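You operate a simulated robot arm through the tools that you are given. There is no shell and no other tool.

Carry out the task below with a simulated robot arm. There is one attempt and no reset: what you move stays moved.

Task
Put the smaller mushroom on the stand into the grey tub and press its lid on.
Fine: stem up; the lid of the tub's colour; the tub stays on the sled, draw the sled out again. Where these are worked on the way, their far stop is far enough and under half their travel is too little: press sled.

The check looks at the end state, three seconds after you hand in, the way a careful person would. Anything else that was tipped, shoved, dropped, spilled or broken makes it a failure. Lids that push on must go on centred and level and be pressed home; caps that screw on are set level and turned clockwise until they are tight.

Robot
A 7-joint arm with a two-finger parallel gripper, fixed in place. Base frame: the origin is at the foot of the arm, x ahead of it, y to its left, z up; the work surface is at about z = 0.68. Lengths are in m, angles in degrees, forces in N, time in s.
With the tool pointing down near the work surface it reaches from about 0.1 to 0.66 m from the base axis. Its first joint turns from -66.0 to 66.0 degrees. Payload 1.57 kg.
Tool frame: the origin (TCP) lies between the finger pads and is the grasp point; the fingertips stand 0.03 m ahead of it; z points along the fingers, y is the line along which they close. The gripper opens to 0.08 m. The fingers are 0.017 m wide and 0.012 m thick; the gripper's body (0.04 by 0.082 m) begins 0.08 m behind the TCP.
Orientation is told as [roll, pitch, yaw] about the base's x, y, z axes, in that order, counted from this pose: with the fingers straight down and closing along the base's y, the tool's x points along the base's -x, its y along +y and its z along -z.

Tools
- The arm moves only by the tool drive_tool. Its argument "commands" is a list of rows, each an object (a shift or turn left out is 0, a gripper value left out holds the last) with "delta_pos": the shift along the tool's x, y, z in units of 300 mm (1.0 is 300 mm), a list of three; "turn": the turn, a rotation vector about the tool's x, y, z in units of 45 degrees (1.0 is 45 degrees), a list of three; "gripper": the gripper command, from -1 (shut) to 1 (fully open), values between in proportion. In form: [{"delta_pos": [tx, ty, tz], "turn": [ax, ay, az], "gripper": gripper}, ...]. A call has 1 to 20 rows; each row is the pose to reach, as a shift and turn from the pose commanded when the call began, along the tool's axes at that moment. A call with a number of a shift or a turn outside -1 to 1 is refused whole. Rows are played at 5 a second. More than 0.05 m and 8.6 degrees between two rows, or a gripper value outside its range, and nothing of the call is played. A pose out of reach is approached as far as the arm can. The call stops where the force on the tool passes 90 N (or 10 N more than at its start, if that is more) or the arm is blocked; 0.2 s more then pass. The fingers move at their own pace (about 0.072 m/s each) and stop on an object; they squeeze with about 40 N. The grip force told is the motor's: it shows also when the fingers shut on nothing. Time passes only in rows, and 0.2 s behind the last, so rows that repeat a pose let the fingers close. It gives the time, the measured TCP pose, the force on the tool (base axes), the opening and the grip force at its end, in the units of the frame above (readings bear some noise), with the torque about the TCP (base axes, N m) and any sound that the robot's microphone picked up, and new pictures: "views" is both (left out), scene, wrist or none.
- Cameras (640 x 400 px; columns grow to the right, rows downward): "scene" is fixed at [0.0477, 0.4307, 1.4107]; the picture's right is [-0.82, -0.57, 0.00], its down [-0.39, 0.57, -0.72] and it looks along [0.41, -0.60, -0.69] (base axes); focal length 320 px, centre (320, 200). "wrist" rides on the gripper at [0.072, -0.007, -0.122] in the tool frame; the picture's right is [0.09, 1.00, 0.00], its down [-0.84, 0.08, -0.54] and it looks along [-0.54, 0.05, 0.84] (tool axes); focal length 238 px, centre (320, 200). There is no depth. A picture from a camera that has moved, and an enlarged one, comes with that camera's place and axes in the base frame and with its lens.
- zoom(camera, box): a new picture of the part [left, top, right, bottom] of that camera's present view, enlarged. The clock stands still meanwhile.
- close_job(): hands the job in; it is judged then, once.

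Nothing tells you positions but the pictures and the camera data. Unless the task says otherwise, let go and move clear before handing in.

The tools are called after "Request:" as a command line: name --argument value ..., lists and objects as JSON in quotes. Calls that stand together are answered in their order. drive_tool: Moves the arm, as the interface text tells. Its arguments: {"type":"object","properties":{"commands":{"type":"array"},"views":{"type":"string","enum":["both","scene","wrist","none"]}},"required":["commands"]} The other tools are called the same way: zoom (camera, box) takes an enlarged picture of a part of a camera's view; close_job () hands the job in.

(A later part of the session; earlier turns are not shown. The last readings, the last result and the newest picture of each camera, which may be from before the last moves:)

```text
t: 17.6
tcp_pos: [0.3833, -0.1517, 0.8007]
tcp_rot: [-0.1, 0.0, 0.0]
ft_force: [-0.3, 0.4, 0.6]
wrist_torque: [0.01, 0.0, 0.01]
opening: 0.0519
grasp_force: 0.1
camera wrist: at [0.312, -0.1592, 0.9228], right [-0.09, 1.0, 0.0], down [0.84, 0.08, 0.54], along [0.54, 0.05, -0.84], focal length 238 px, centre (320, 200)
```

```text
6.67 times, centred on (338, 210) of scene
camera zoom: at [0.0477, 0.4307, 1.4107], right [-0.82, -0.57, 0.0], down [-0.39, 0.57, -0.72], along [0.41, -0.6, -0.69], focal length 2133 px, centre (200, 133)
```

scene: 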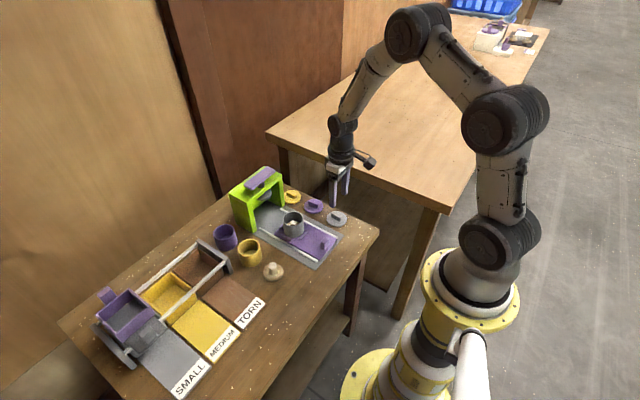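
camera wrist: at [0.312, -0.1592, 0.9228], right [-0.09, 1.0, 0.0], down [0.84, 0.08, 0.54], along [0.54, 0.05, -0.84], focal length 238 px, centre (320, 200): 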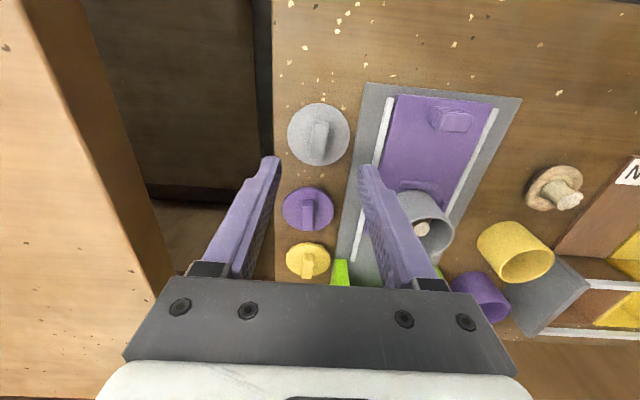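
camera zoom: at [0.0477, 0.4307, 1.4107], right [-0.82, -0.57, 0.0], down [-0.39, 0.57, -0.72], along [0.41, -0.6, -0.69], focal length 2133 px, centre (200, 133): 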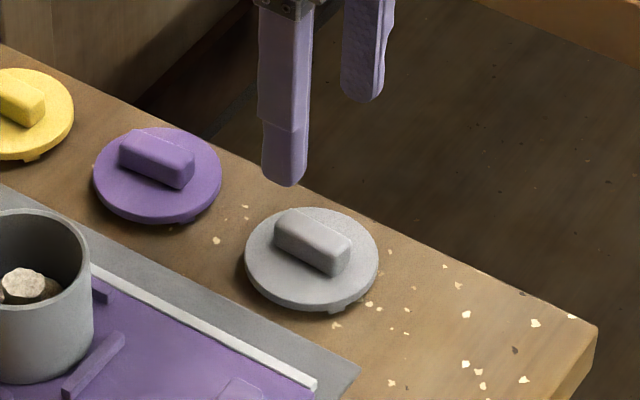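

The grey lid's bar handle is centred near (0.3866, -0.154) and turned about -4° from x. It's roughly 12 mm wide. I'll align the gripper and descend partway.

Request:
drive_tool --commands '[{"delta_pos": [-0.0087, -0.006, 0.05], "turn": [0, 0, 0.09], "gripper": 0.1}, {"delta_pos": [-0.0087, -0.006, 0.12], "turn": [0, 0, 0.09]}, {"delta_pos": [-0.0087, -0.006, 0.18], "turn": [0, 0, 0.09]}, {"delta_pos": [-0.0087, -0.006, 0.225], "turn": [0, 0, 0.09]}, {"delta_pos": [-0.0087, -0.006, 0.225], "turn": [0, 0, 0.09]}]'

Request:
zoom --camera "wrist" --box '[240, 110, 400, 210]'

Request:
zoom --camera "scene" --box '[290, 180, 386, 240]'

```text
t: 18.8
tcp_pos: [0.3839, -0.1528, 0.7329]
tcp_rot: [-0.1, 0.0, -4.0]
ft_force: [0.0, 0.0, 0.2]
wrist_torque: [-0.02, -0.01, 0.0]
opening: 0.044
grasp_force: 0.0
camera wrist: at [0.3126, -0.155, 0.8548], right [-0.02, 1.0, 0.0], down [0.84, 0.02, 0.54], along [0.54, 0.01, -0.84], focal length 238 px, centre (320, 200)
```

scene: 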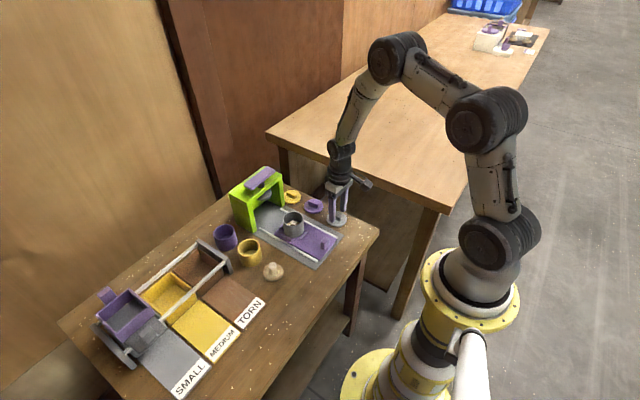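
wrist: 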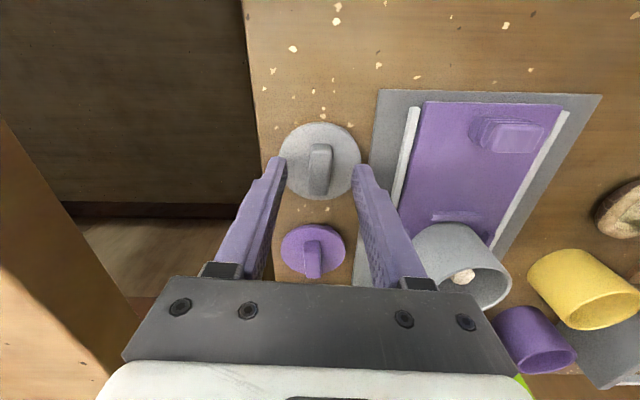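

```text
4.00 times, centred on (320, 160) of wrist
camera zoom: at [0.3126, -0.155, 0.8548], right [-0.02, 1.0, 0.0], down [0.84, 0.02, 0.54], along [0.54, 0.01, -0.84], focal length 953 px, centre (320, 360)
```

zoom: 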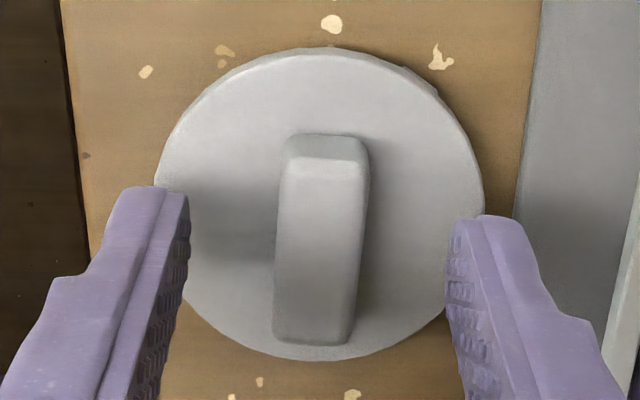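

```text
6.67 times, centred on (338, 210) of scene
camera zoom: at [0.0477, 0.4307, 1.4107], right [-0.82, -0.57, 0.0], down [-0.39, 0.57, -0.72], along [0.41, -0.6, -0.69], focal length 2133 px, centre (200, 133)
```

zoom: 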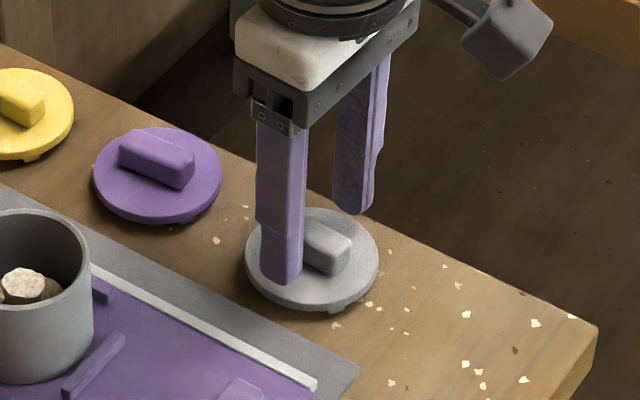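

The handle lies centred between the fingers. I'll lower so the tips sit just above the disc, then close.

Request:
drive_tool --commands '[{"delta_pos": [-0.002, -0.003, 0.015], "gripper": 0}, {"delta_pos": [-0.002, -0.003, 0.028], "gripper": -0.3}, {"delta_pos": [-0.002, -0.003, 0.028], "gripper": -0.5}]'

Request:
zoom --camera "wrist" --box '[240, 110, 400, 210]'

Request:
zoom --camera "scene" --box '[290, 180, 386, 240]'

```text
t: 19.6
tcp_pos: [0.3841, -0.1549, 0.7253]
tcp_rot: [0.0, 0.1, -4.0]
ft_force: [-0.7, 0.6, 0.8]
wrist_torque: [0.02, -0.01, -0.03]
opening: 0.0199
grasp_force: 0.1
camera wrist: at [0.3129, -0.157, 0.8479], right [-0.02, 1.0, 0.0], down [0.84, 0.02, 0.54], along [0.54, 0.01, -0.84], focal length 238 px, centre (320, 200)
```

scene: 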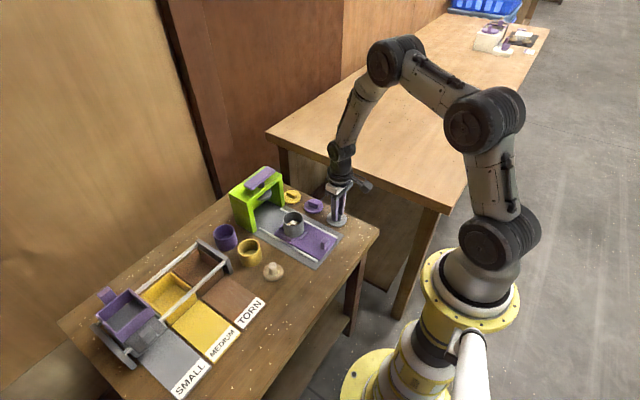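
wrist: 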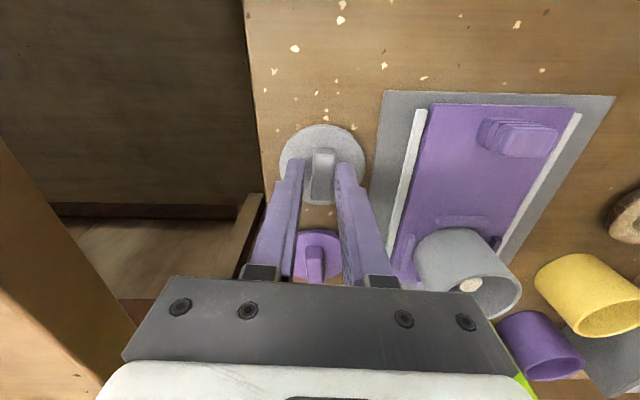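

```text
4.00 times, centred on (320, 160) of wrist
camera zoom: at [0.3129, -0.157, 0.8479], right [-0.02, 1.0, 0.0], down [0.84, 0.02, 0.54], along [0.54, 0.01, -0.84], focal length 953 px, centre (320, 360)
```

zoom: 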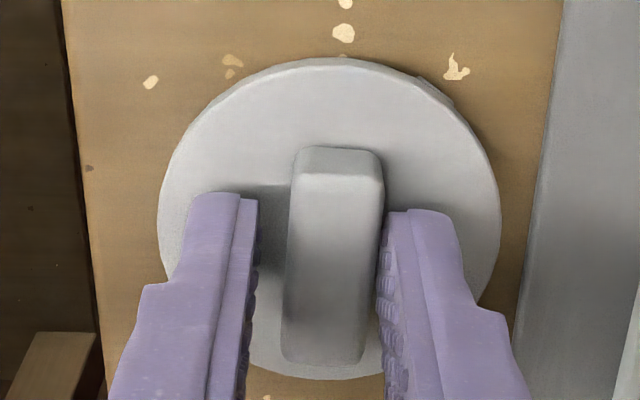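

```text
6.67 times, centred on (338, 210) of scene
camera zoom: at [0.0477, 0.4307, 1.4107], right [-0.82, -0.57, 0.0], down [-0.39, 0.57, -0.72], along [0.41, -0.6, -0.69], focal length 2133 px, centre (200, 133)
```

zoom: 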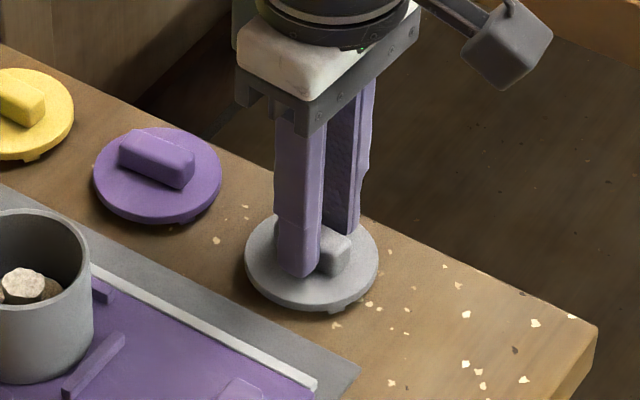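

The handle is about 2.5 mm off-centre between the fingers. I'll correct that before closing so the lid isn't dragged.

Request:
drive_tool --commands '[{"delta_pos": [0, 0.008, 0], "gripper": -0.5}, {"delta_pos": [0, 0.008, 0.002], "gripper": -0.65}, {"delta_pos": [0, 0.008, 0.002], "gripper": -0.8}, {"delta_pos": [0, 0.008, 0.002], "gripper": -1}, {"delta_pos": [0, 0.008, 0.002], "gripper": -1}]' --views "wrist"

Request:
zoom --camera "wrist" --box '[240, 110, 400, 210]'

```text
t: 20.8
tcp_pos: [0.3859, -0.1518, 0.725]
tcp_rot: [0.1, 0.0, -4.0]
ft_force: [1.2, 0.3, 2.8]
wrist_torque: [0.01, -0.01, -0.03]
opening: 0.0134
grasp_force: 29.8
camera wrist: at [0.3134, -0.1542, 0.8476], right [-0.02, 1.0, 0.0], down [0.84, 0.02, 0.54], along [0.54, 0.01, -0.84], focal length 238 px, centre (320, 200)
```

wrist: 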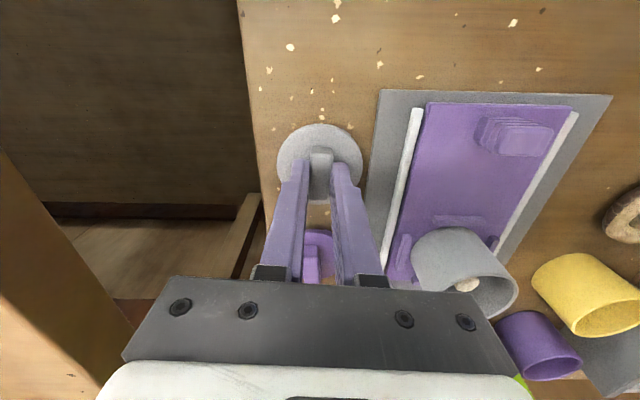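

```text
4.00 times, centred on (320, 160) of wrist
camera zoom: at [0.3134, -0.1542, 0.8476], right [-0.02, 1.0, 0.0], down [0.84, 0.02, 0.54], along [0.54, 0.01, -0.84], focal length 953 px, centre (320, 360)
```

zoom: 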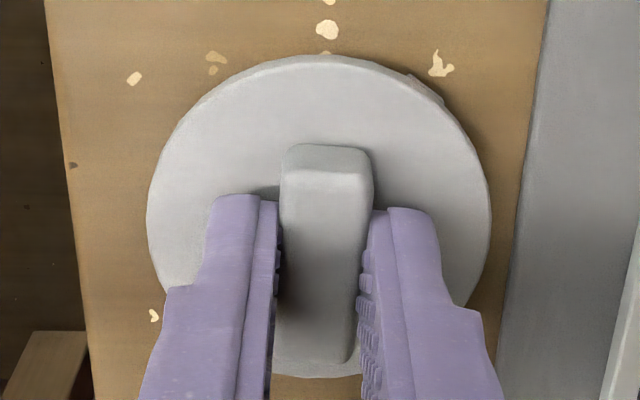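

The lid's handle is gripped at 13.4 mm with 30 N. I'll lift it and straighten the yaw.

Request:
drive_tool --commands '[{"delta_pos": [0, 0, -0.02]}, {"delta_pos": [0, 0, -0.08]}, {"delta_pos": [0, 0, -0.18], "turn": [0, 0, -0.045]}, {"delta_pos": [0, 0, -0.3], "turn": [0, 0, -0.09]}, {"delta_pos": [0, 0, -0.4], "turn": [0, 0, -0.09]}, {"delta_pos": [0, 0, -0.448], "turn": [0, 0, -0.09]}, {"delta_pos": [0, 0, -0.448], "turn": [0, 0, -0.09]}]'

Request:
zoom --camera "scene" --box '[270, 150, 398, 230]'

```text
t: 22.4
tcp_pos: [0.384, -0.1534, 0.8596]
tcp_rot: [-0.1, 0.0, 0.0]
ft_force: [0.4, 0.1, 0.6]
wrist_torque: [-0.01, -0.04, 0.02]
opening: 0.0133
grasp_force: 30.0
camera wrist: at [0.3139, -0.1612, 0.982], right [-0.09, 1.0, 0.0], down [0.84, 0.08, 0.54], along [0.54, 0.05, -0.84], focal length 238 px, centre (320, 200)
```

scene: 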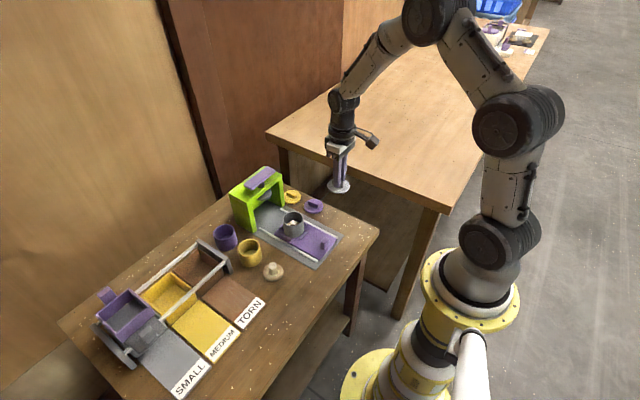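
wrist: 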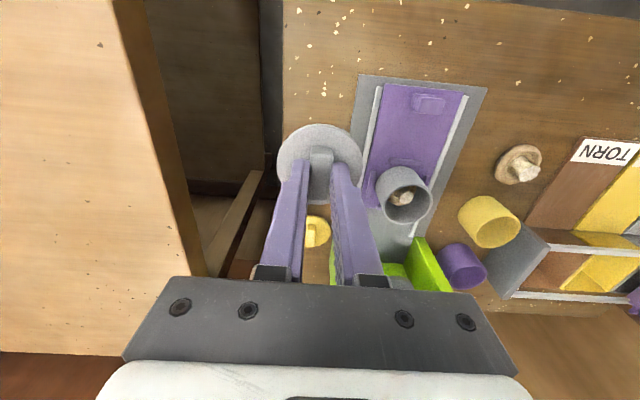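

```text
5.00 times, centred on (334, 190) of scene
camera zoom: at [0.0477, 0.4307, 1.4107], right [-0.82, -0.57, 0.0], down [-0.39, 0.57, -0.72], along [0.41, -0.6, -0.69], focal length 1600 px, centre (250, 250)
```

zoom: 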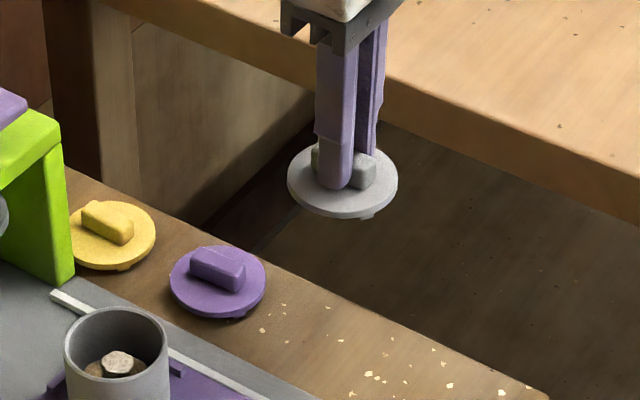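

The lid is held level. I'll move to a vantage with the tub visible beside the lid, to measure its centre once more.

Request:
drive_tool --commands '[{"delta_pos": [-0.09, 0.04, 0]}, {"delta_pos": [-0.18, 0.08, 0]}, {"delta_pos": [-0.18, 0.08, 0]}, {"delta_pos": [-0.18, 0.08, 0]}]' --views "wrist"

Request:
zoom --camera "wrist" --box '[260, 90, 452, 210]'

```text
t: 23.4
tcp_pos: [0.4395, -0.1279, 0.8577]
tcp_rot: [0.0, -0.1, 0.0]
ft_force: [-0.8, 0.8, 0.0]
wrist_torque: [0.01, 0.03, -0.02]
opening: 0.0132
grasp_force: 29.9
camera wrist: at [0.3683, -0.135, 0.9801], right [-0.09, 1.0, 0.0], down [0.84, 0.08, 0.54], along [0.54, 0.05, -0.84], focal length 238 px, centre (320, 200)
```

wrist: 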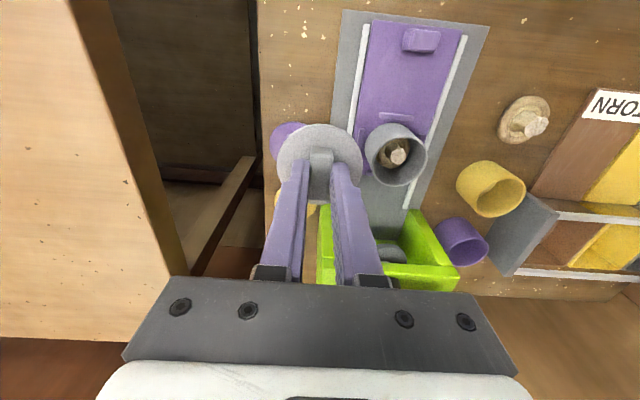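

```text
3.33 times, centred on (356, 150) of wrist
camera zoom: at [0.3683, -0.135, 0.9801], right [-0.09, 1.0, 0.0], down [0.84, 0.08, 0.54], along [0.54, 0.05, -0.84], focal length 794 px, centre (200, 367)
```

zoom: 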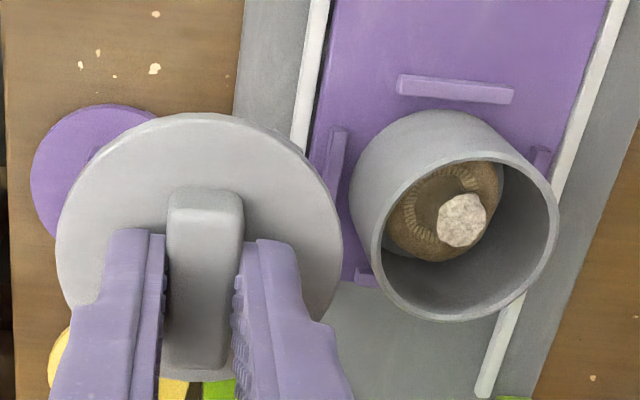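

Triangulating the views puts the tub rim centre near (0.4645, -0.041) at z 0.742. The lid sits within a millimetre of the grip centre. I'll carry it over and lower to just above the rim.

Request:
drive_tool --commands '[{"delta_pos": [-0.026, 0.1, 0]}, {"delta_pos": [-0.052, 0.2, 0]}, {"delta_pos": [-0.0773, 0.292, 0]}, {"delta_pos": [-0.0773, 0.292, 0.1]}, {"delta_pos": [-0.0773, 0.292, 0.177]}, {"delta_pos": [-0.0773, 0.292, 0.177]}, {"delta_pos": [-0.0773, 0.292, 0.177]}]'

Request:
zoom --camera "wrist" --box '[240, 90, 400, 190]'

Request:
zoom --camera "scene" --box '[250, 180, 346, 240]'

```text
t: 25.0
tcp_pos: [0.4607, -0.0389, 0.8053]
tcp_rot: [0.0, -0.1, 0.0]
ft_force: [-0.3, 0.3, -0.3]
wrist_torque: [0.02, -0.01, 0.01]
opening: 0.0133
grasp_force: 30.1
camera wrist: at [0.3898, -0.0478, 0.9271], right [-0.09, 1.0, 0.0], down [0.84, 0.08, 0.54], along [0.54, 0.05, -0.84], focal length 238 px, centre (320, 200)
```

scene: 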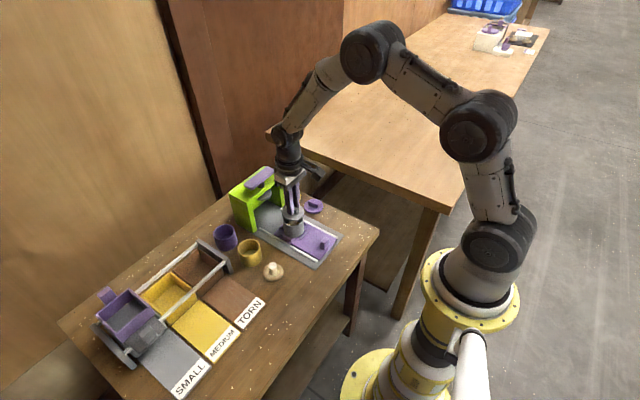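
wrist: 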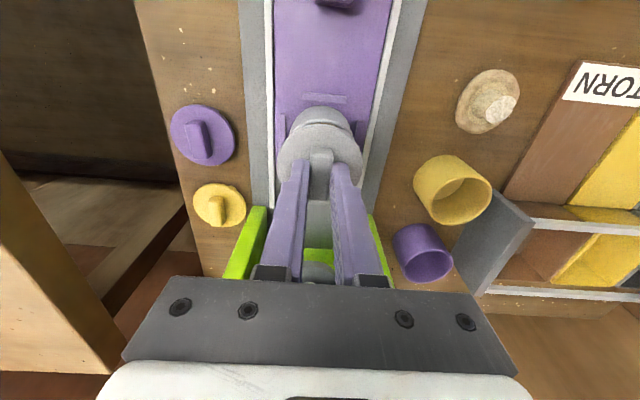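

```text
4.00 times, centred on (320, 140) of wrist
camera zoom: at [0.3898, -0.0478, 0.9271], right [-0.09, 1.0, 0.0], down [0.84, 0.08, 0.54], along [0.54, 0.05, -0.84], focal length 953 px, centre (320, 440)
```

zoom: 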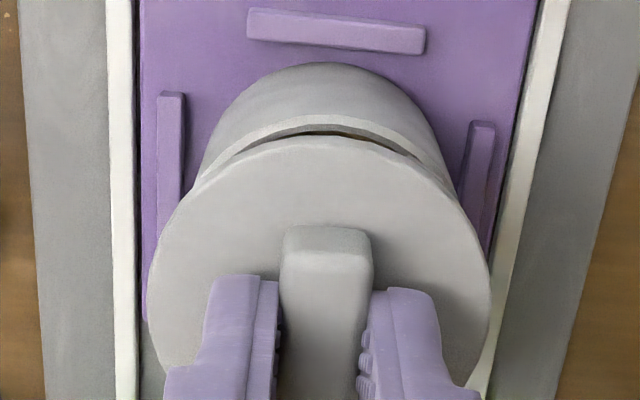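

```text
6.67 times, centred on (298, 210) of scene
camera zoom: at [0.0477, 0.4307, 1.4107], right [-0.82, -0.57, 0.0], down [-0.39, 0.57, -0.72], along [0.41, -0.6, -0.69], focal length 2133 px, centre (467, 133)
```

zoom: 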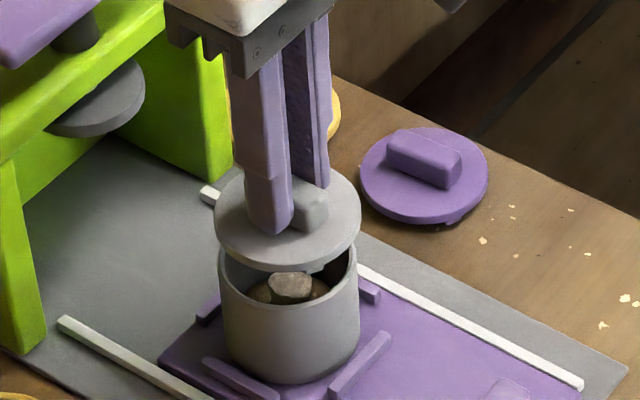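

The lid is nearly over the rim, about 2–3 mm short in x. I'll nudge it and lower closer.

Request:
drive_tool --commands '[{"delta_pos": [-0.008, 0.003, 0.02]}, {"delta_pos": [-0.008, 0.003, 0.05]}, {"delta_pos": [-0.008, 0.003, 0.05]}, {"delta_pos": [-0.008, 0.003, 0.05]}]'

Request:
zoom --camera "wrist" --box '[240, 90, 400, 190]'

Request:
zoom --camera "scene" --box '[266, 195, 330, 235]'

```text
t: 26.0
tcp_pos: [0.4632, -0.0397, 0.7915]
tcp_rot: [0.0, 0.0, 0.1]
ft_force: [-0.4, 0.0, 0.1]
wrist_torque: [0.02, -0.01, 0.0]
opening: 0.013
grasp_force: 30.3
camera wrist: at [0.3921, -0.0472, 0.9132], right [-0.09, 1.0, 0.0], down [0.84, 0.08, 0.54], along [0.54, 0.05, -0.84], focal length 238 px, centre (320, 200)
```

scene: 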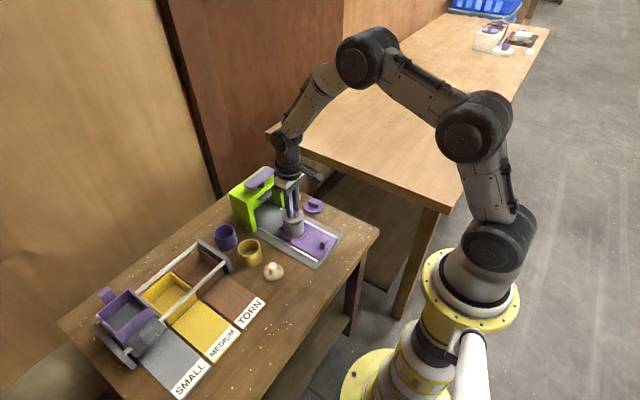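
wrist: 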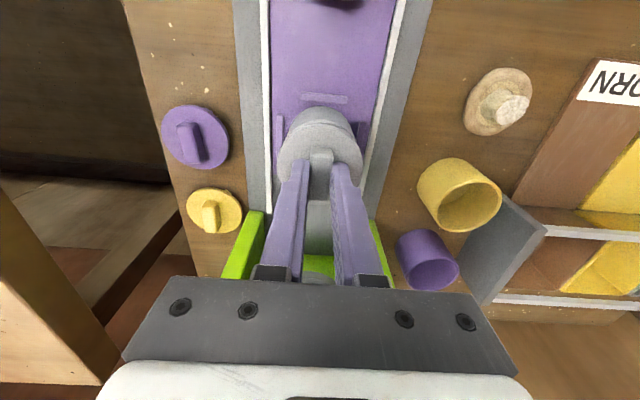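

```text
4.00 times, centred on (320, 140) of wrist
camera zoom: at [0.3921, -0.0472, 0.9132], right [-0.09, 1.0, 0.0], down [0.84, 0.08, 0.54], along [0.54, 0.05, -0.84], focal length 953 px, centre (320, 440)
```

zoom: 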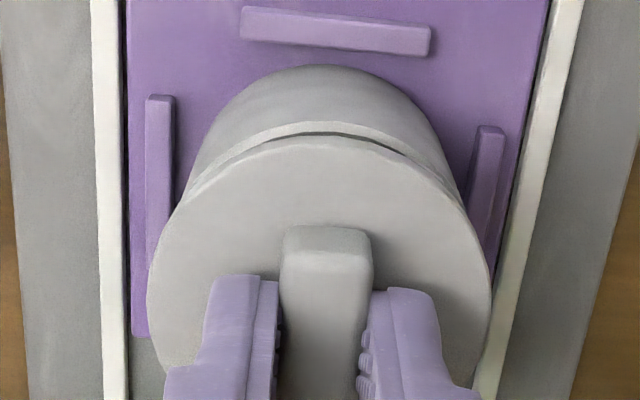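

```text
10.00 times, centred on (298, 215) of scene
camera zoom: at [0.0477, 0.4307, 1.4107], right [-0.82, -0.57, 0.0], down [-0.39, 0.57, -0.72], along [0.41, -0.6, -0.69], focal length 3199 px, centre (540, 50)
```

zoom: 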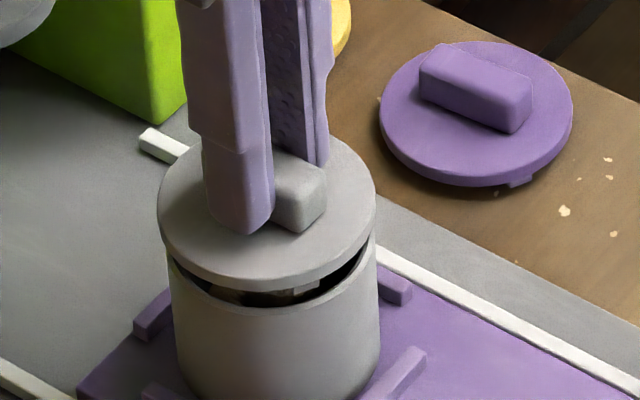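

Lid and rim look concentric to about 1 mm. I'll lower in small steps until it sits.

Request:
drive_tool --commands '[{"delta_pos": [0.001, 0, 0.008]}, {"delta_pos": [0.001, 0, 0.016]}, {"delta_pos": [0.001, 0, 0.024]}, {"delta_pos": [0.001, 0, 0.024]}]' --views "none"

Request:
zoom --camera "scene" --box '[266, 195, 330, 235]'

```text
t: 27.0
tcp_pos: [0.464, -0.0393, 0.7842]
tcp_rot: [0.0, 0.1, 0.1]
ft_force: [0.0, -1.3, 0.0]
wrist_torque: [-0.02, 0.0, -0.01]
opening: 0.0133
grasp_force: 30.1
```

```text
10.00 times, centred on (298, 215) of scene
camera zoom: at [0.0477, 0.4307, 1.4107], right [-0.82, -0.57, 0.0], down [-0.39, 0.57, -0.72], along [0.41, -0.6, -0.69], focal length 3199 px, centre (540, 50)
```

zoom: 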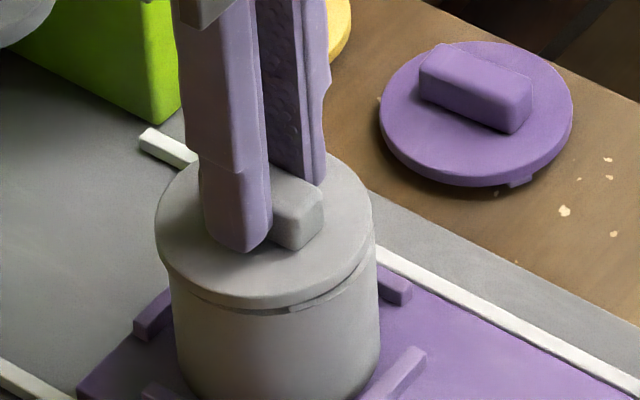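

Request:
zoom --camera "scene" --box '[280, 208, 312, 228]'

Request:
drive_tool --commands '[{"delta_pos": [0, 0, 0]}]' --views "wrist"

Request:
zoom --camera "wrist" --box '[260, 100, 372, 170]'

```text
16.00 times, centred on (296, 218) of scene
camera zoom: at [0.0477, 0.4307, 1.4107], right [-0.82, -0.57, 0.0], down [-0.39, 0.57, -0.72], along [0.41, -0.6, -0.69], focal length 5119 px, centre (704, -88)
```

zoom: 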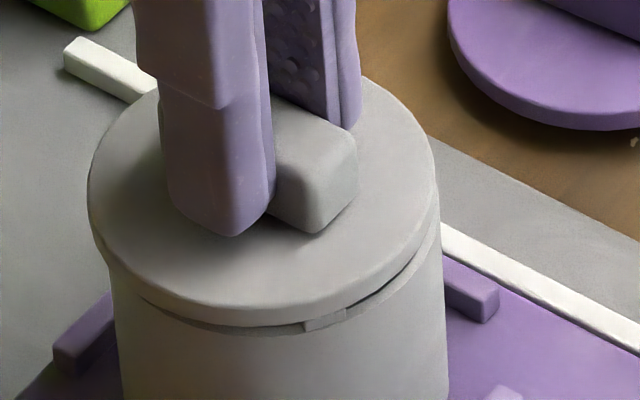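

```text
t: 27.4
tcp_pos: [0.4652, -0.0391, 0.7839]
tcp_rot: [0.0, 0.0, 0.2]
ft_force: [-0.1, 0.0, -0.5]
wrist_torque: [-0.01, 0.0, -0.01]
opening: 0.0133
grasp_force: 30.2
camera wrist: at [0.3927, -0.046, 0.9066], right [-0.09, 1.0, 0.0], down [0.84, 0.08, 0.54], along [0.54, 0.05, -0.84], focal length 238 px, centre (320, 200)
```

wrist: 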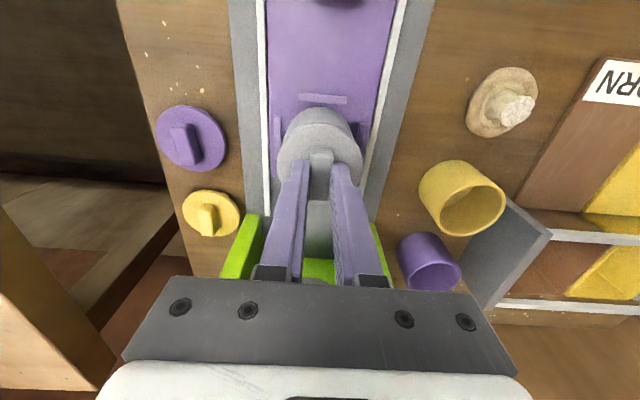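

```text
5.71 times, centred on (316, 135) of wrist
camera zoom: at [0.3927, -0.046, 0.9066], right [-0.09, 1.0, 0.0], down [0.84, 0.08, 0.54], along [0.54, 0.05, -0.84], focal length 1362 px, centre (343, 571)
```

zoom: 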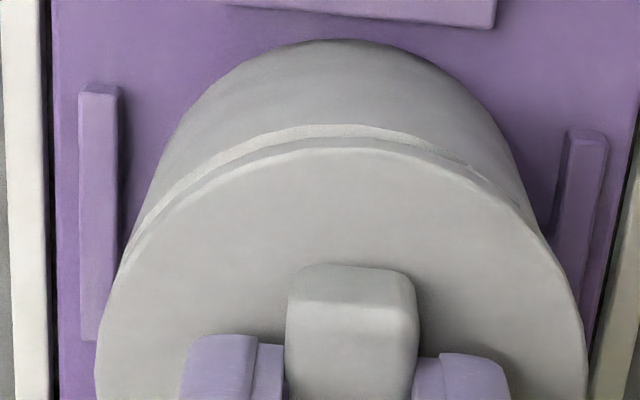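

The lid sits about 1.5 mm too far in +x and 1 mm in +y. I'll correct that, then lower to seat it.

Request:
drive_tool --commands '[{"delta_pos": [0.005, -0.0035, 0]}, {"delta_pos": [0.005, -0.0035, 0]}, {"delta_pos": [0.005, -0.0035, 0]}]' --views "wrist"

Request:
zoom --camera "scene" --box '[280, 208, 312, 228]'

```text
t: 28.2
tcp_pos: [0.4629, -0.0398, 0.7847]
tcp_rot: [0.0, 0.0, 0.0]
ft_force: [-0.5, -0.2, 0.4]
wrist_torque: [0.02, -0.03, 0.01]
opening: 0.0134
grasp_force: 30.7
camera wrist: at [0.3913, -0.0475, 0.9064], right [-0.09, 1.0, 0.0], down [0.84, 0.08, 0.54], along [0.54, 0.05, -0.84], focal length 238 px, centre (320, 200)
```

wrist: 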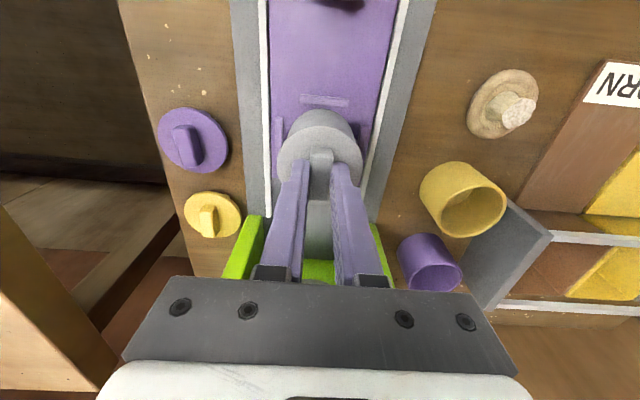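

```text
16.00 times, centred on (296, 218) of scene
camera zoom: at [0.0477, 0.4307, 1.4107], right [-0.82, -0.57, 0.0], down [-0.39, 0.57, -0.72], along [0.41, -0.6, -0.69], focal length 5119 px, centre (704, -88)
```

zoom: 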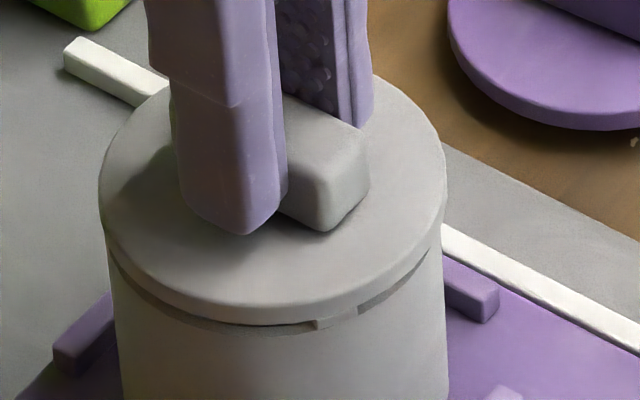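

The lid is now concentric with the rim. I'll lower it gently.

Request:
drive_tool --commands '[{"delta_pos": [0, 0, 0.005]}, {"delta_pos": [0, 0, 0.01]}, {"delta_pos": [0, 0, 0.01]}]' --views "none"

Request:
zoom --camera "scene" --box '[280, 208, 312, 228]'

```text
t: 29.0
tcp_pos: [0.4654, -0.0409, 0.7833]
tcp_rot: [0.0, -0.3, 0.1]
ft_force: [-0.8, 1.8, 12.7]
wrist_torque: [0.04, 0.11, 0.01]
opening: 0.0134
grasp_force: 29.8
```

```text
16.00 times, centred on (296, 218) of scene
camera zoom: at [0.0475, 0.4307, 1.4107], right [-0.82, -0.57, 0.0], down [-0.39, 0.57, -0.72], along [0.41, -0.6, -0.69], focal length 5119 px, centre (704, -88)
```

zoom: 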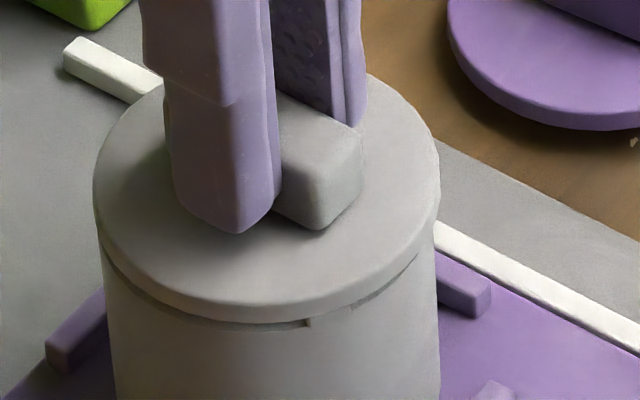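

Light contact at 13 N with the lid still level. I'll push a touch more to let it locate, then check.

Request:
drive_tool --commands '[{"delta_pos": [0, 0, 0.003]}, {"delta_pos": [0, 0, 0.005]}, {"delta_pos": [0, 0, 0.005]}]' --views "none"

Request:
zoom --camera "scene" --box '[280, 208, 312, 228]'

```text
t: 29.8
tcp_pos: [0.4645, -0.0414, 0.7807]
tcp_rot: [0.0, -0.3, 0.0]
ft_force: [1.7, 0.4, 24.8]
wrist_torque: [-0.01, -0.09, 0.02]
opening: 0.0133
grasp_force: 29.9
```

```text
16.00 times, centred on (296, 218) of scene
camera zoom: at [0.0474, 0.4307, 1.4107], right [-0.82, -0.57, 0.0], down [-0.39, 0.57, -0.72], along [0.41, -0.6, -0.69], focal length 5119 px, centre (704, -88)
```

zoom: 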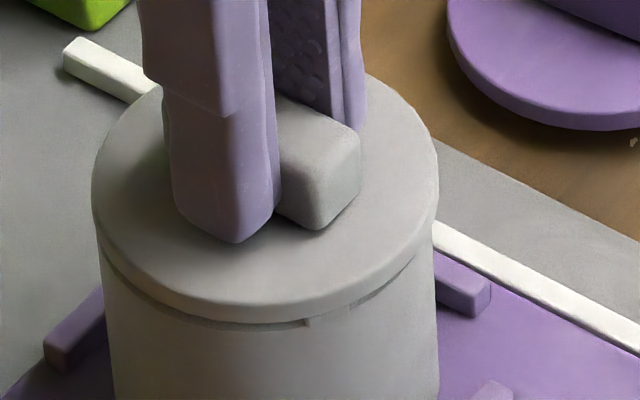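

The lid is located on the rim and level; the sled drifted about 1.5 mm inward along its own rail, which is harmless. I'll relax the force, open and rise.

Request:
drive_tool --commands '[{"delta_pos": [0, 0, -0.004]}, {"delta_pos": [0, 0, -0.005], "gripper": -0.6}, {"delta_pos": [0, 0, -0.005], "gripper": -0.2}, {"delta_pos": [0, 0, -0.005], "gripper": 0}, {"delta_pos": [0, 0, -0.04]}, {"delta_pos": [0, 0, -0.12]}, {"delta_pos": [0.05, 0, -0.24]}, {"delta_pos": [0.15, 0.05, -0.3]}, {"delta_pos": [0.15, 0.05, -0.3]}]'

Request:
zoom --camera "scene" --box '[216, 150, 376, 250]'

Request:
zoom --camera "scene" --box '[280, 208, 312, 228]'

```text
t: 31.8
tcp_pos: [0.4135, -0.0268, 0.8687]
tcp_rot: [0.0, 0.0, 0.0]
ft_force: [-1.0, -0.5, -0.2]
wrist_torque: [-0.01, -0.01, -0.01]
opening: 0.04
grasp_force: 0.1
camera wrist: at [0.3427, -0.0354, 0.9907], right [-0.09, 1.0, 0.0], down [0.84, 0.08, 0.54], along [0.54, 0.05, -0.84], focal length 238 px, centre (320, 200)
```

scene: 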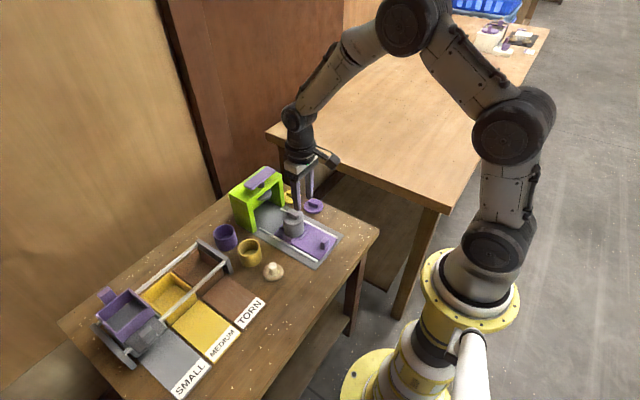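
wrist: 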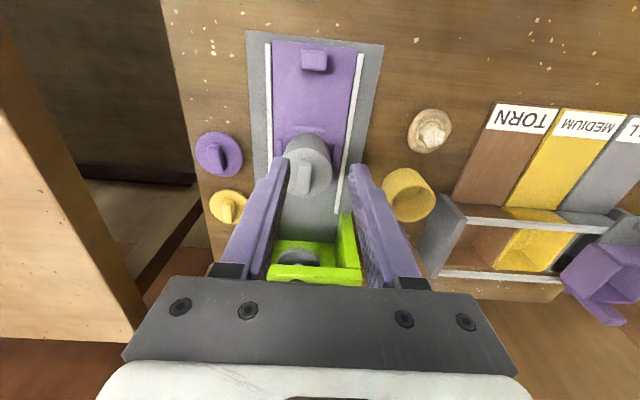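

```text
4.00 times, centred on (296, 200) of scene
camera zoom: at [0.0477, 0.4307, 1.4107], right [-0.82, -0.57, 0.0], down [-0.39, 0.57, -0.72], along [0.41, -0.6, -0.69], focal length 1280 px, centre (416, 200)
```

zoom: 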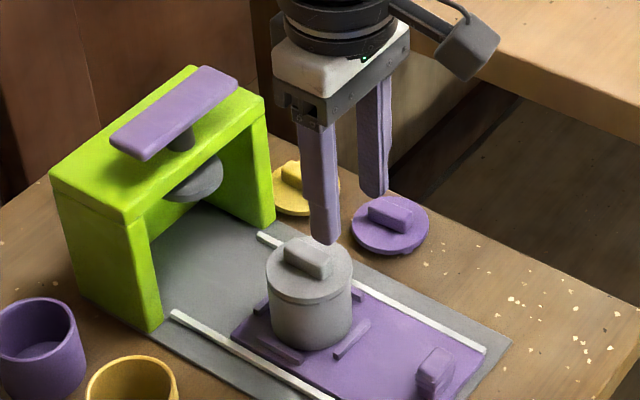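

```text
16.00 times, centred on (296, 218) of scene
camera zoom: at [0.0477, 0.4307, 1.4107], right [-0.82, -0.57, 0.0], down [-0.39, 0.57, -0.72], along [0.41, -0.6, -0.69], focal length 5119 px, centre (704, -88)
```

zoom: 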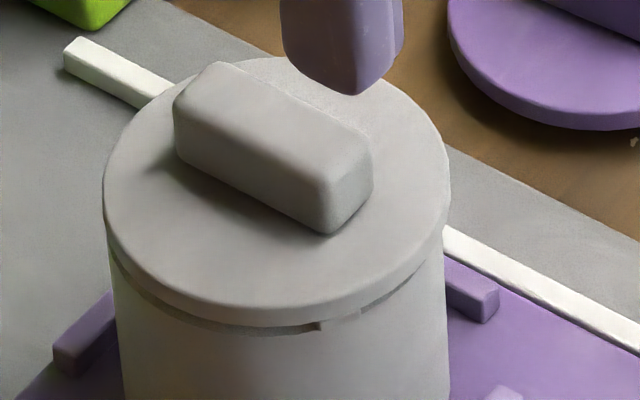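

The lid rests centred and level on the tub. Next I'll inspect the sled's knob and the press.

Request:
zoom --camera "wrist" --box '[250, 30, 378, 110]'

Request:
zoom --camera "scene" --box '[290, 215, 354, 265]'

Request:
zoom --camera "scene" --box '[222, 160, 302, 220]'

Request:
zoom --camera "wrist" --box '[240, 200, 400, 300]'

```text
5.00 times, centred on (314, 70) of wrist
camera zoom: at [0.3427, -0.0354, 0.9907], right [-0.09, 1.0, 0.0], down [0.84, 0.08, 0.54], along [0.54, 0.05, -0.84], focal length 1192 px, centre (350, 850)
```

zoom: 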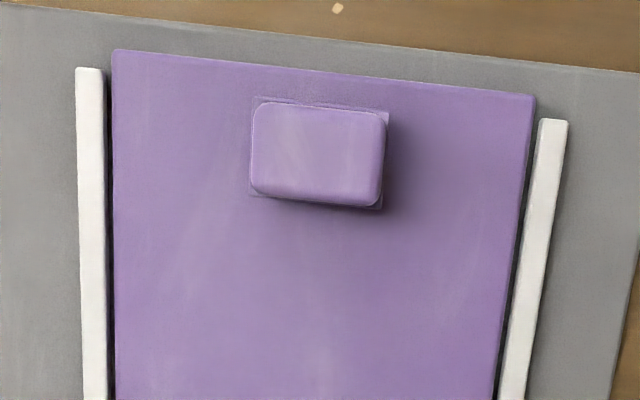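

```text
8.00 times, centred on (322, 240) of scene
camera zoom: at [0.0477, 0.4307, 1.4107], right [-0.82, -0.57, 0.0], down [-0.39, 0.57, -0.72], along [0.41, -0.6, -0.69], focal length 2560 px, centre (304, -120)
```

zoom: 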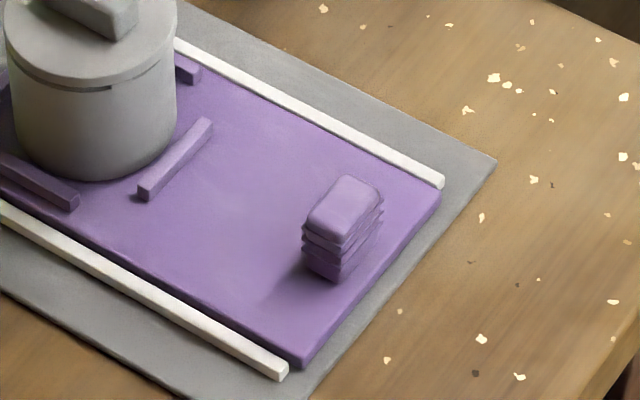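

```text
6.67 times, centred on (262, 190) of scene
camera zoom: at [0.0477, 0.4307, 1.4107], right [-0.82, -0.57, 0.0], down [-0.39, 0.57, -0.72], along [0.41, -0.6, -0.69], focal length 2133 px, centre (707, 267)
```

zoom: 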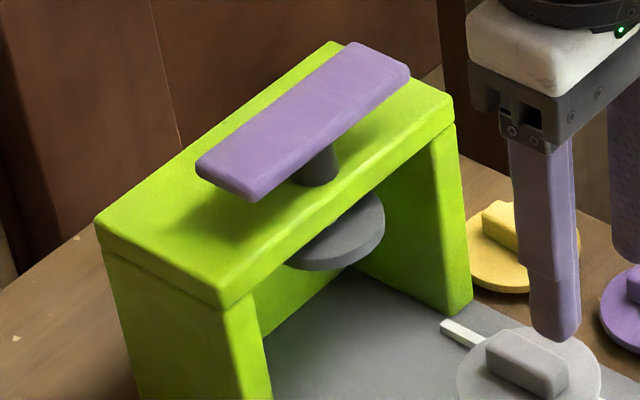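

```text
4.00 times, centred on (320, 250) of wrist
camera zoom: at [0.3427, -0.0354, 0.9907], right [-0.09, 1.0, 0.0], down [0.84, 0.08, 0.54], along [0.54, 0.05, -0.84], focal length 953 px, centre (320, 0)
```

zoom: 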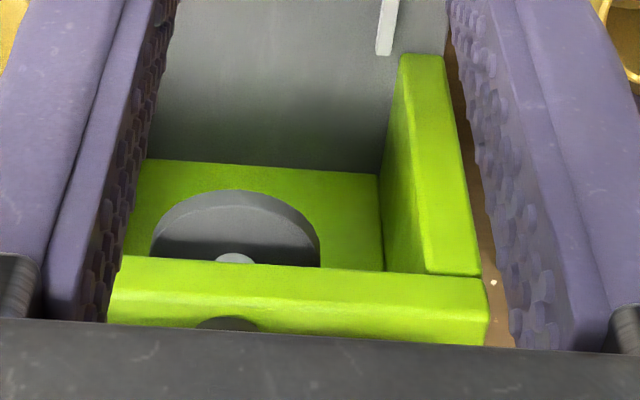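

The sled knob is near (0.354, -0.041), about 27 mm wide in y, with its top near z 0.713. I'll go above it with the gripper open.

Request:
drive_tool --commands '[{"delta_pos": [0.1, -0.02, 0], "gripper": 0.3}, {"delta_pos": [0.2017, -0.0407, 0.05]}, {"delta_pos": [0.2017, -0.0407, 0.15]}, {"delta_pos": [0.2017, -0.0407, 0.262]}, {"delta_pos": [0.2017, -0.0407, 0.33]}, {"delta_pos": [0.2017, -0.0407, 0.33]}]'

Request:
zoom --camera "wrist" --box '[224, 80, 416, 200]'

Request:
zoom --camera "scene" --box '[276, 205, 356, 265]'

```text
t: 33.2
tcp_pos: [0.3559, -0.0399, 0.771]
tcp_rot: [0.0, 0.1, 0.1]
ft_force: [0.3, 0.2, 0.2]
wrist_torque: [0.02, -0.01, -0.02]
opening: 0.0519
grasp_force: 0.1
camera wrist: at [0.2854, -0.0462, 0.894], right [-0.09, 1.0, 0.0], down [0.84, 0.08, 0.54], along [0.54, 0.05, -0.84], focal length 238 px, centre (320, 200)
```

scene: 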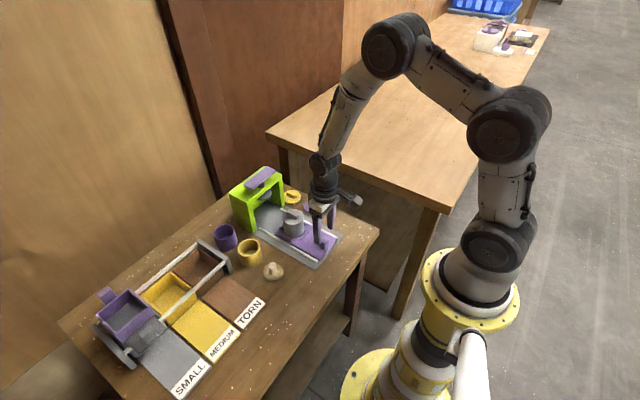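
wrist: 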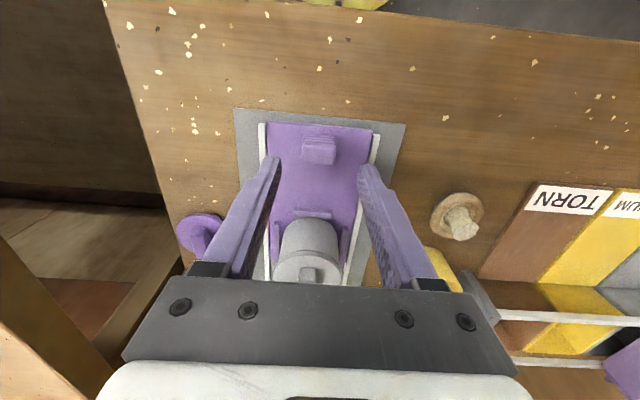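

```text
3.33 times, centred on (320, 140) of wrist
camera zoom: at [0.2854, -0.0462, 0.894], right [-0.09, 1.0, 0.0], down [0.84, 0.08, 0.54], along [0.54, 0.05, -0.84], focal length 794 px, centre (320, 400)
```

zoom: 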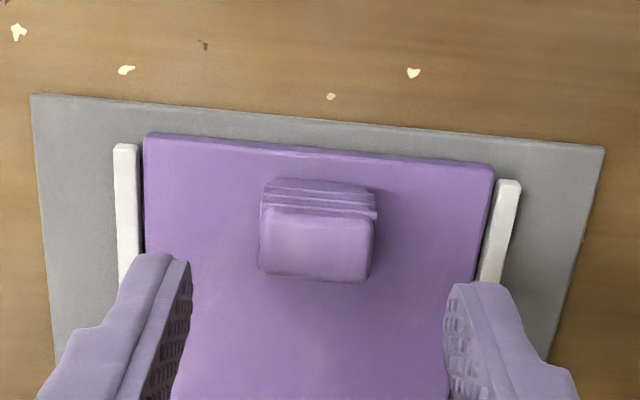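

```text
6.67 times, centred on (316, 235) of scene
camera zoom: at [0.0477, 0.4307, 1.4107], right [-0.82, -0.57, 0.0], down [-0.39, 0.57, -0.72], along [0.41, -0.6, -0.69], focal length 2133 px, centre (347, -33)
```

zoom: 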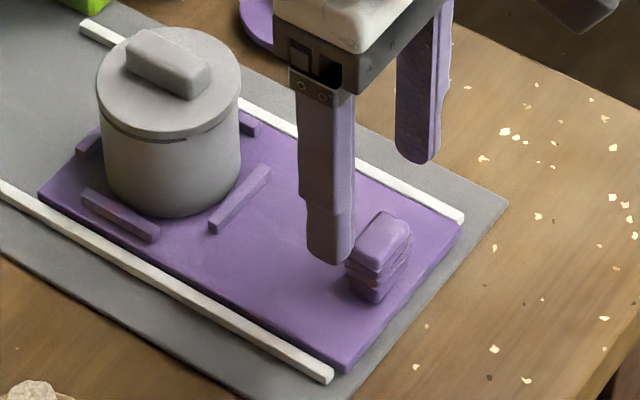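

The knob is at (0.3545, -0.041) with its top near z 0.719. I'll descend onto it and grip it.

Request:
drive_tool --commands '[{"delta_pos": [0.0097, -0.0067, 0.05], "gripper": 0.3}, {"delta_pos": [0.0097, -0.0067, 0.1]}, {"delta_pos": [0.0097, -0.0067, 0.133]}, {"delta_pos": [0.0097, -0.0067, 0.133]}]'

Request:
zoom --camera "wrist" --box '[224, 100, 416, 220]'

Request:
zoom --camera "scene" --box '[276, 205, 356, 265]'

```text
t: 34.2
tcp_pos: [0.3534, -0.0421, 0.7306]
tcp_rot: [-0.1, 0.1, 0.0]
ft_force: [-0.8, -0.1, 0.1]
wrist_torque: [-0.02, 0.02, 0.0]
opening: 0.0521
grasp_force: 0.0
camera wrist: at [0.2828, -0.0487, 0.8534], right [-0.09, 1.0, 0.0], down [0.84, 0.08, 0.54], along [0.54, 0.05, -0.84], focal length 238 px, centre (320, 200)
```

scene: 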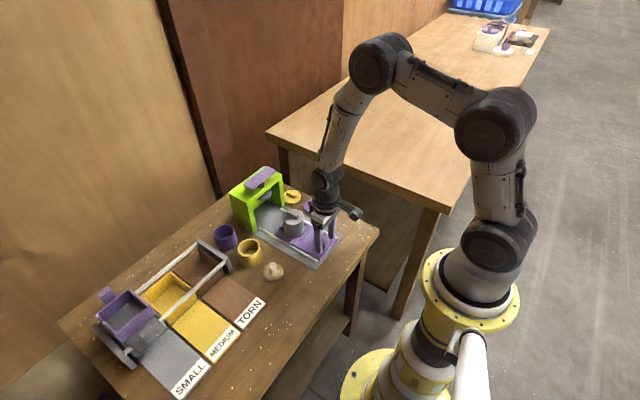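
wrist: 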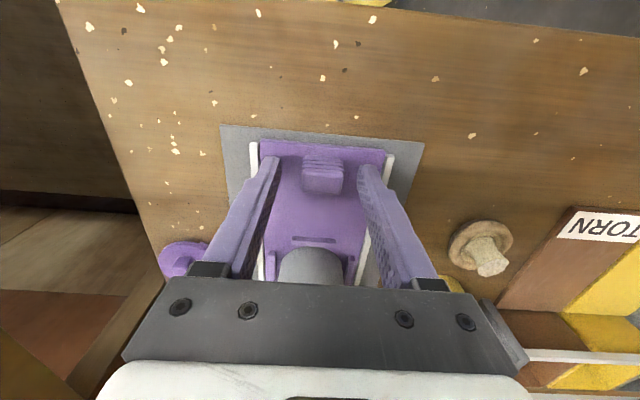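

```text
3.33 times, centred on (320, 160) of wrist
camera zoom: at [0.2828, -0.0487, 0.8534], right [-0.09, 1.0, 0.0], down [0.84, 0.08, 0.54], along [0.54, 0.05, -0.84], focal length 794 px, centre (320, 333)
```

zoom: 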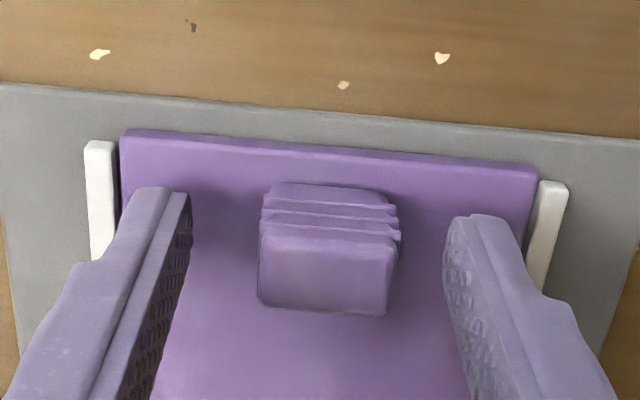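

```text
6.67 times, centred on (316, 235) of scene
camera zoom: at [0.0477, 0.4307, 1.4107], right [-0.82, -0.57, 0.0], down [-0.39, 0.57, -0.72], along [0.41, -0.6, -0.69], focal length 2133 px, centre (347, -33)
```

zoom: 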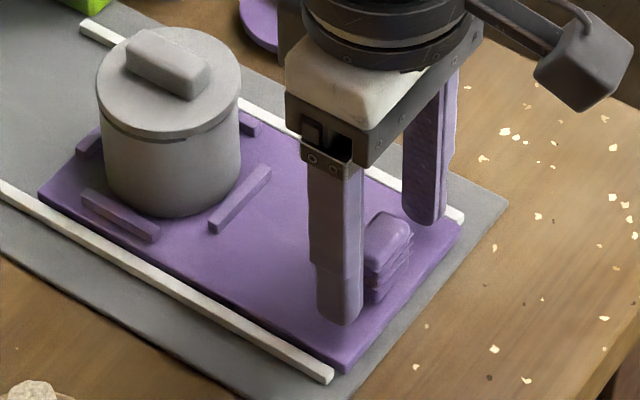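

Request:
drive_tool --commands '[{"delta_pos": [0, 0.004, 0.005], "gripper": 0}, {"delta_pos": [0, 0.004, 0.01], "gripper": -0.3}, {"delta_pos": [0, 0.004, 0.01], "gripper": -0.6}, {"delta_pos": [0, 0.004, 0.01], "gripper": -0.8}, {"delta_pos": [0, 0.004, 0.01], "gripper": -0.8}]' --views "none"

Request:
zoom --camera "wrist" --box '[224, 100, 416, 220]'

```text
t: 35.4
tcp_pos: [0.3545, -0.0403, 0.7299]
tcp_rot: [-0.1, -0.2, 0.1]
ft_force: [-0.2, -24.9, 3.2]
wrist_torque: [-0.45, 0.37, -0.04]
opening: 0.0259
grasp_force: 36.9
```

```text
3.33 times, centred on (320, 160) of wrist
camera zoom: at [0.2828, -0.0471, 0.8516], right [-0.09, 1.0, 0.0], down [0.84, 0.08, 0.54], along [0.54, 0.05, -0.84], focal length 794 px, centre (320, 333)
```

zoom: 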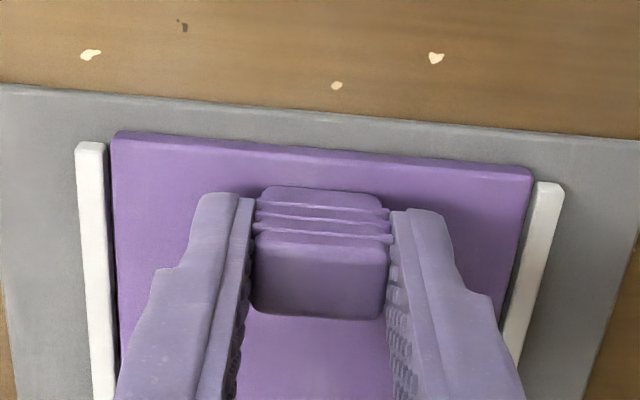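

The knob is gripped, but there's a 25 N sideways strain. I'll relieve it by moving 1.2 mm in -y, then push the sled inward slowly.

Request:
drive_tool --commands '[{"delta_pos": [0, -0.004, 0]}, {"delta_pos": [0, -0.004, -0.001]}]' --views "none"

```text
t: 36.0
tcp_pos: [0.356, -0.0391, 0.7293]
tcp_rot: [0.0, -0.1, 0.2]
ft_force: [-0.7, -5.8, 20.4]
wrist_torque: [-0.11, 0.77, -0.15]
opening: 0.0257
grasp_force: 36.6
```

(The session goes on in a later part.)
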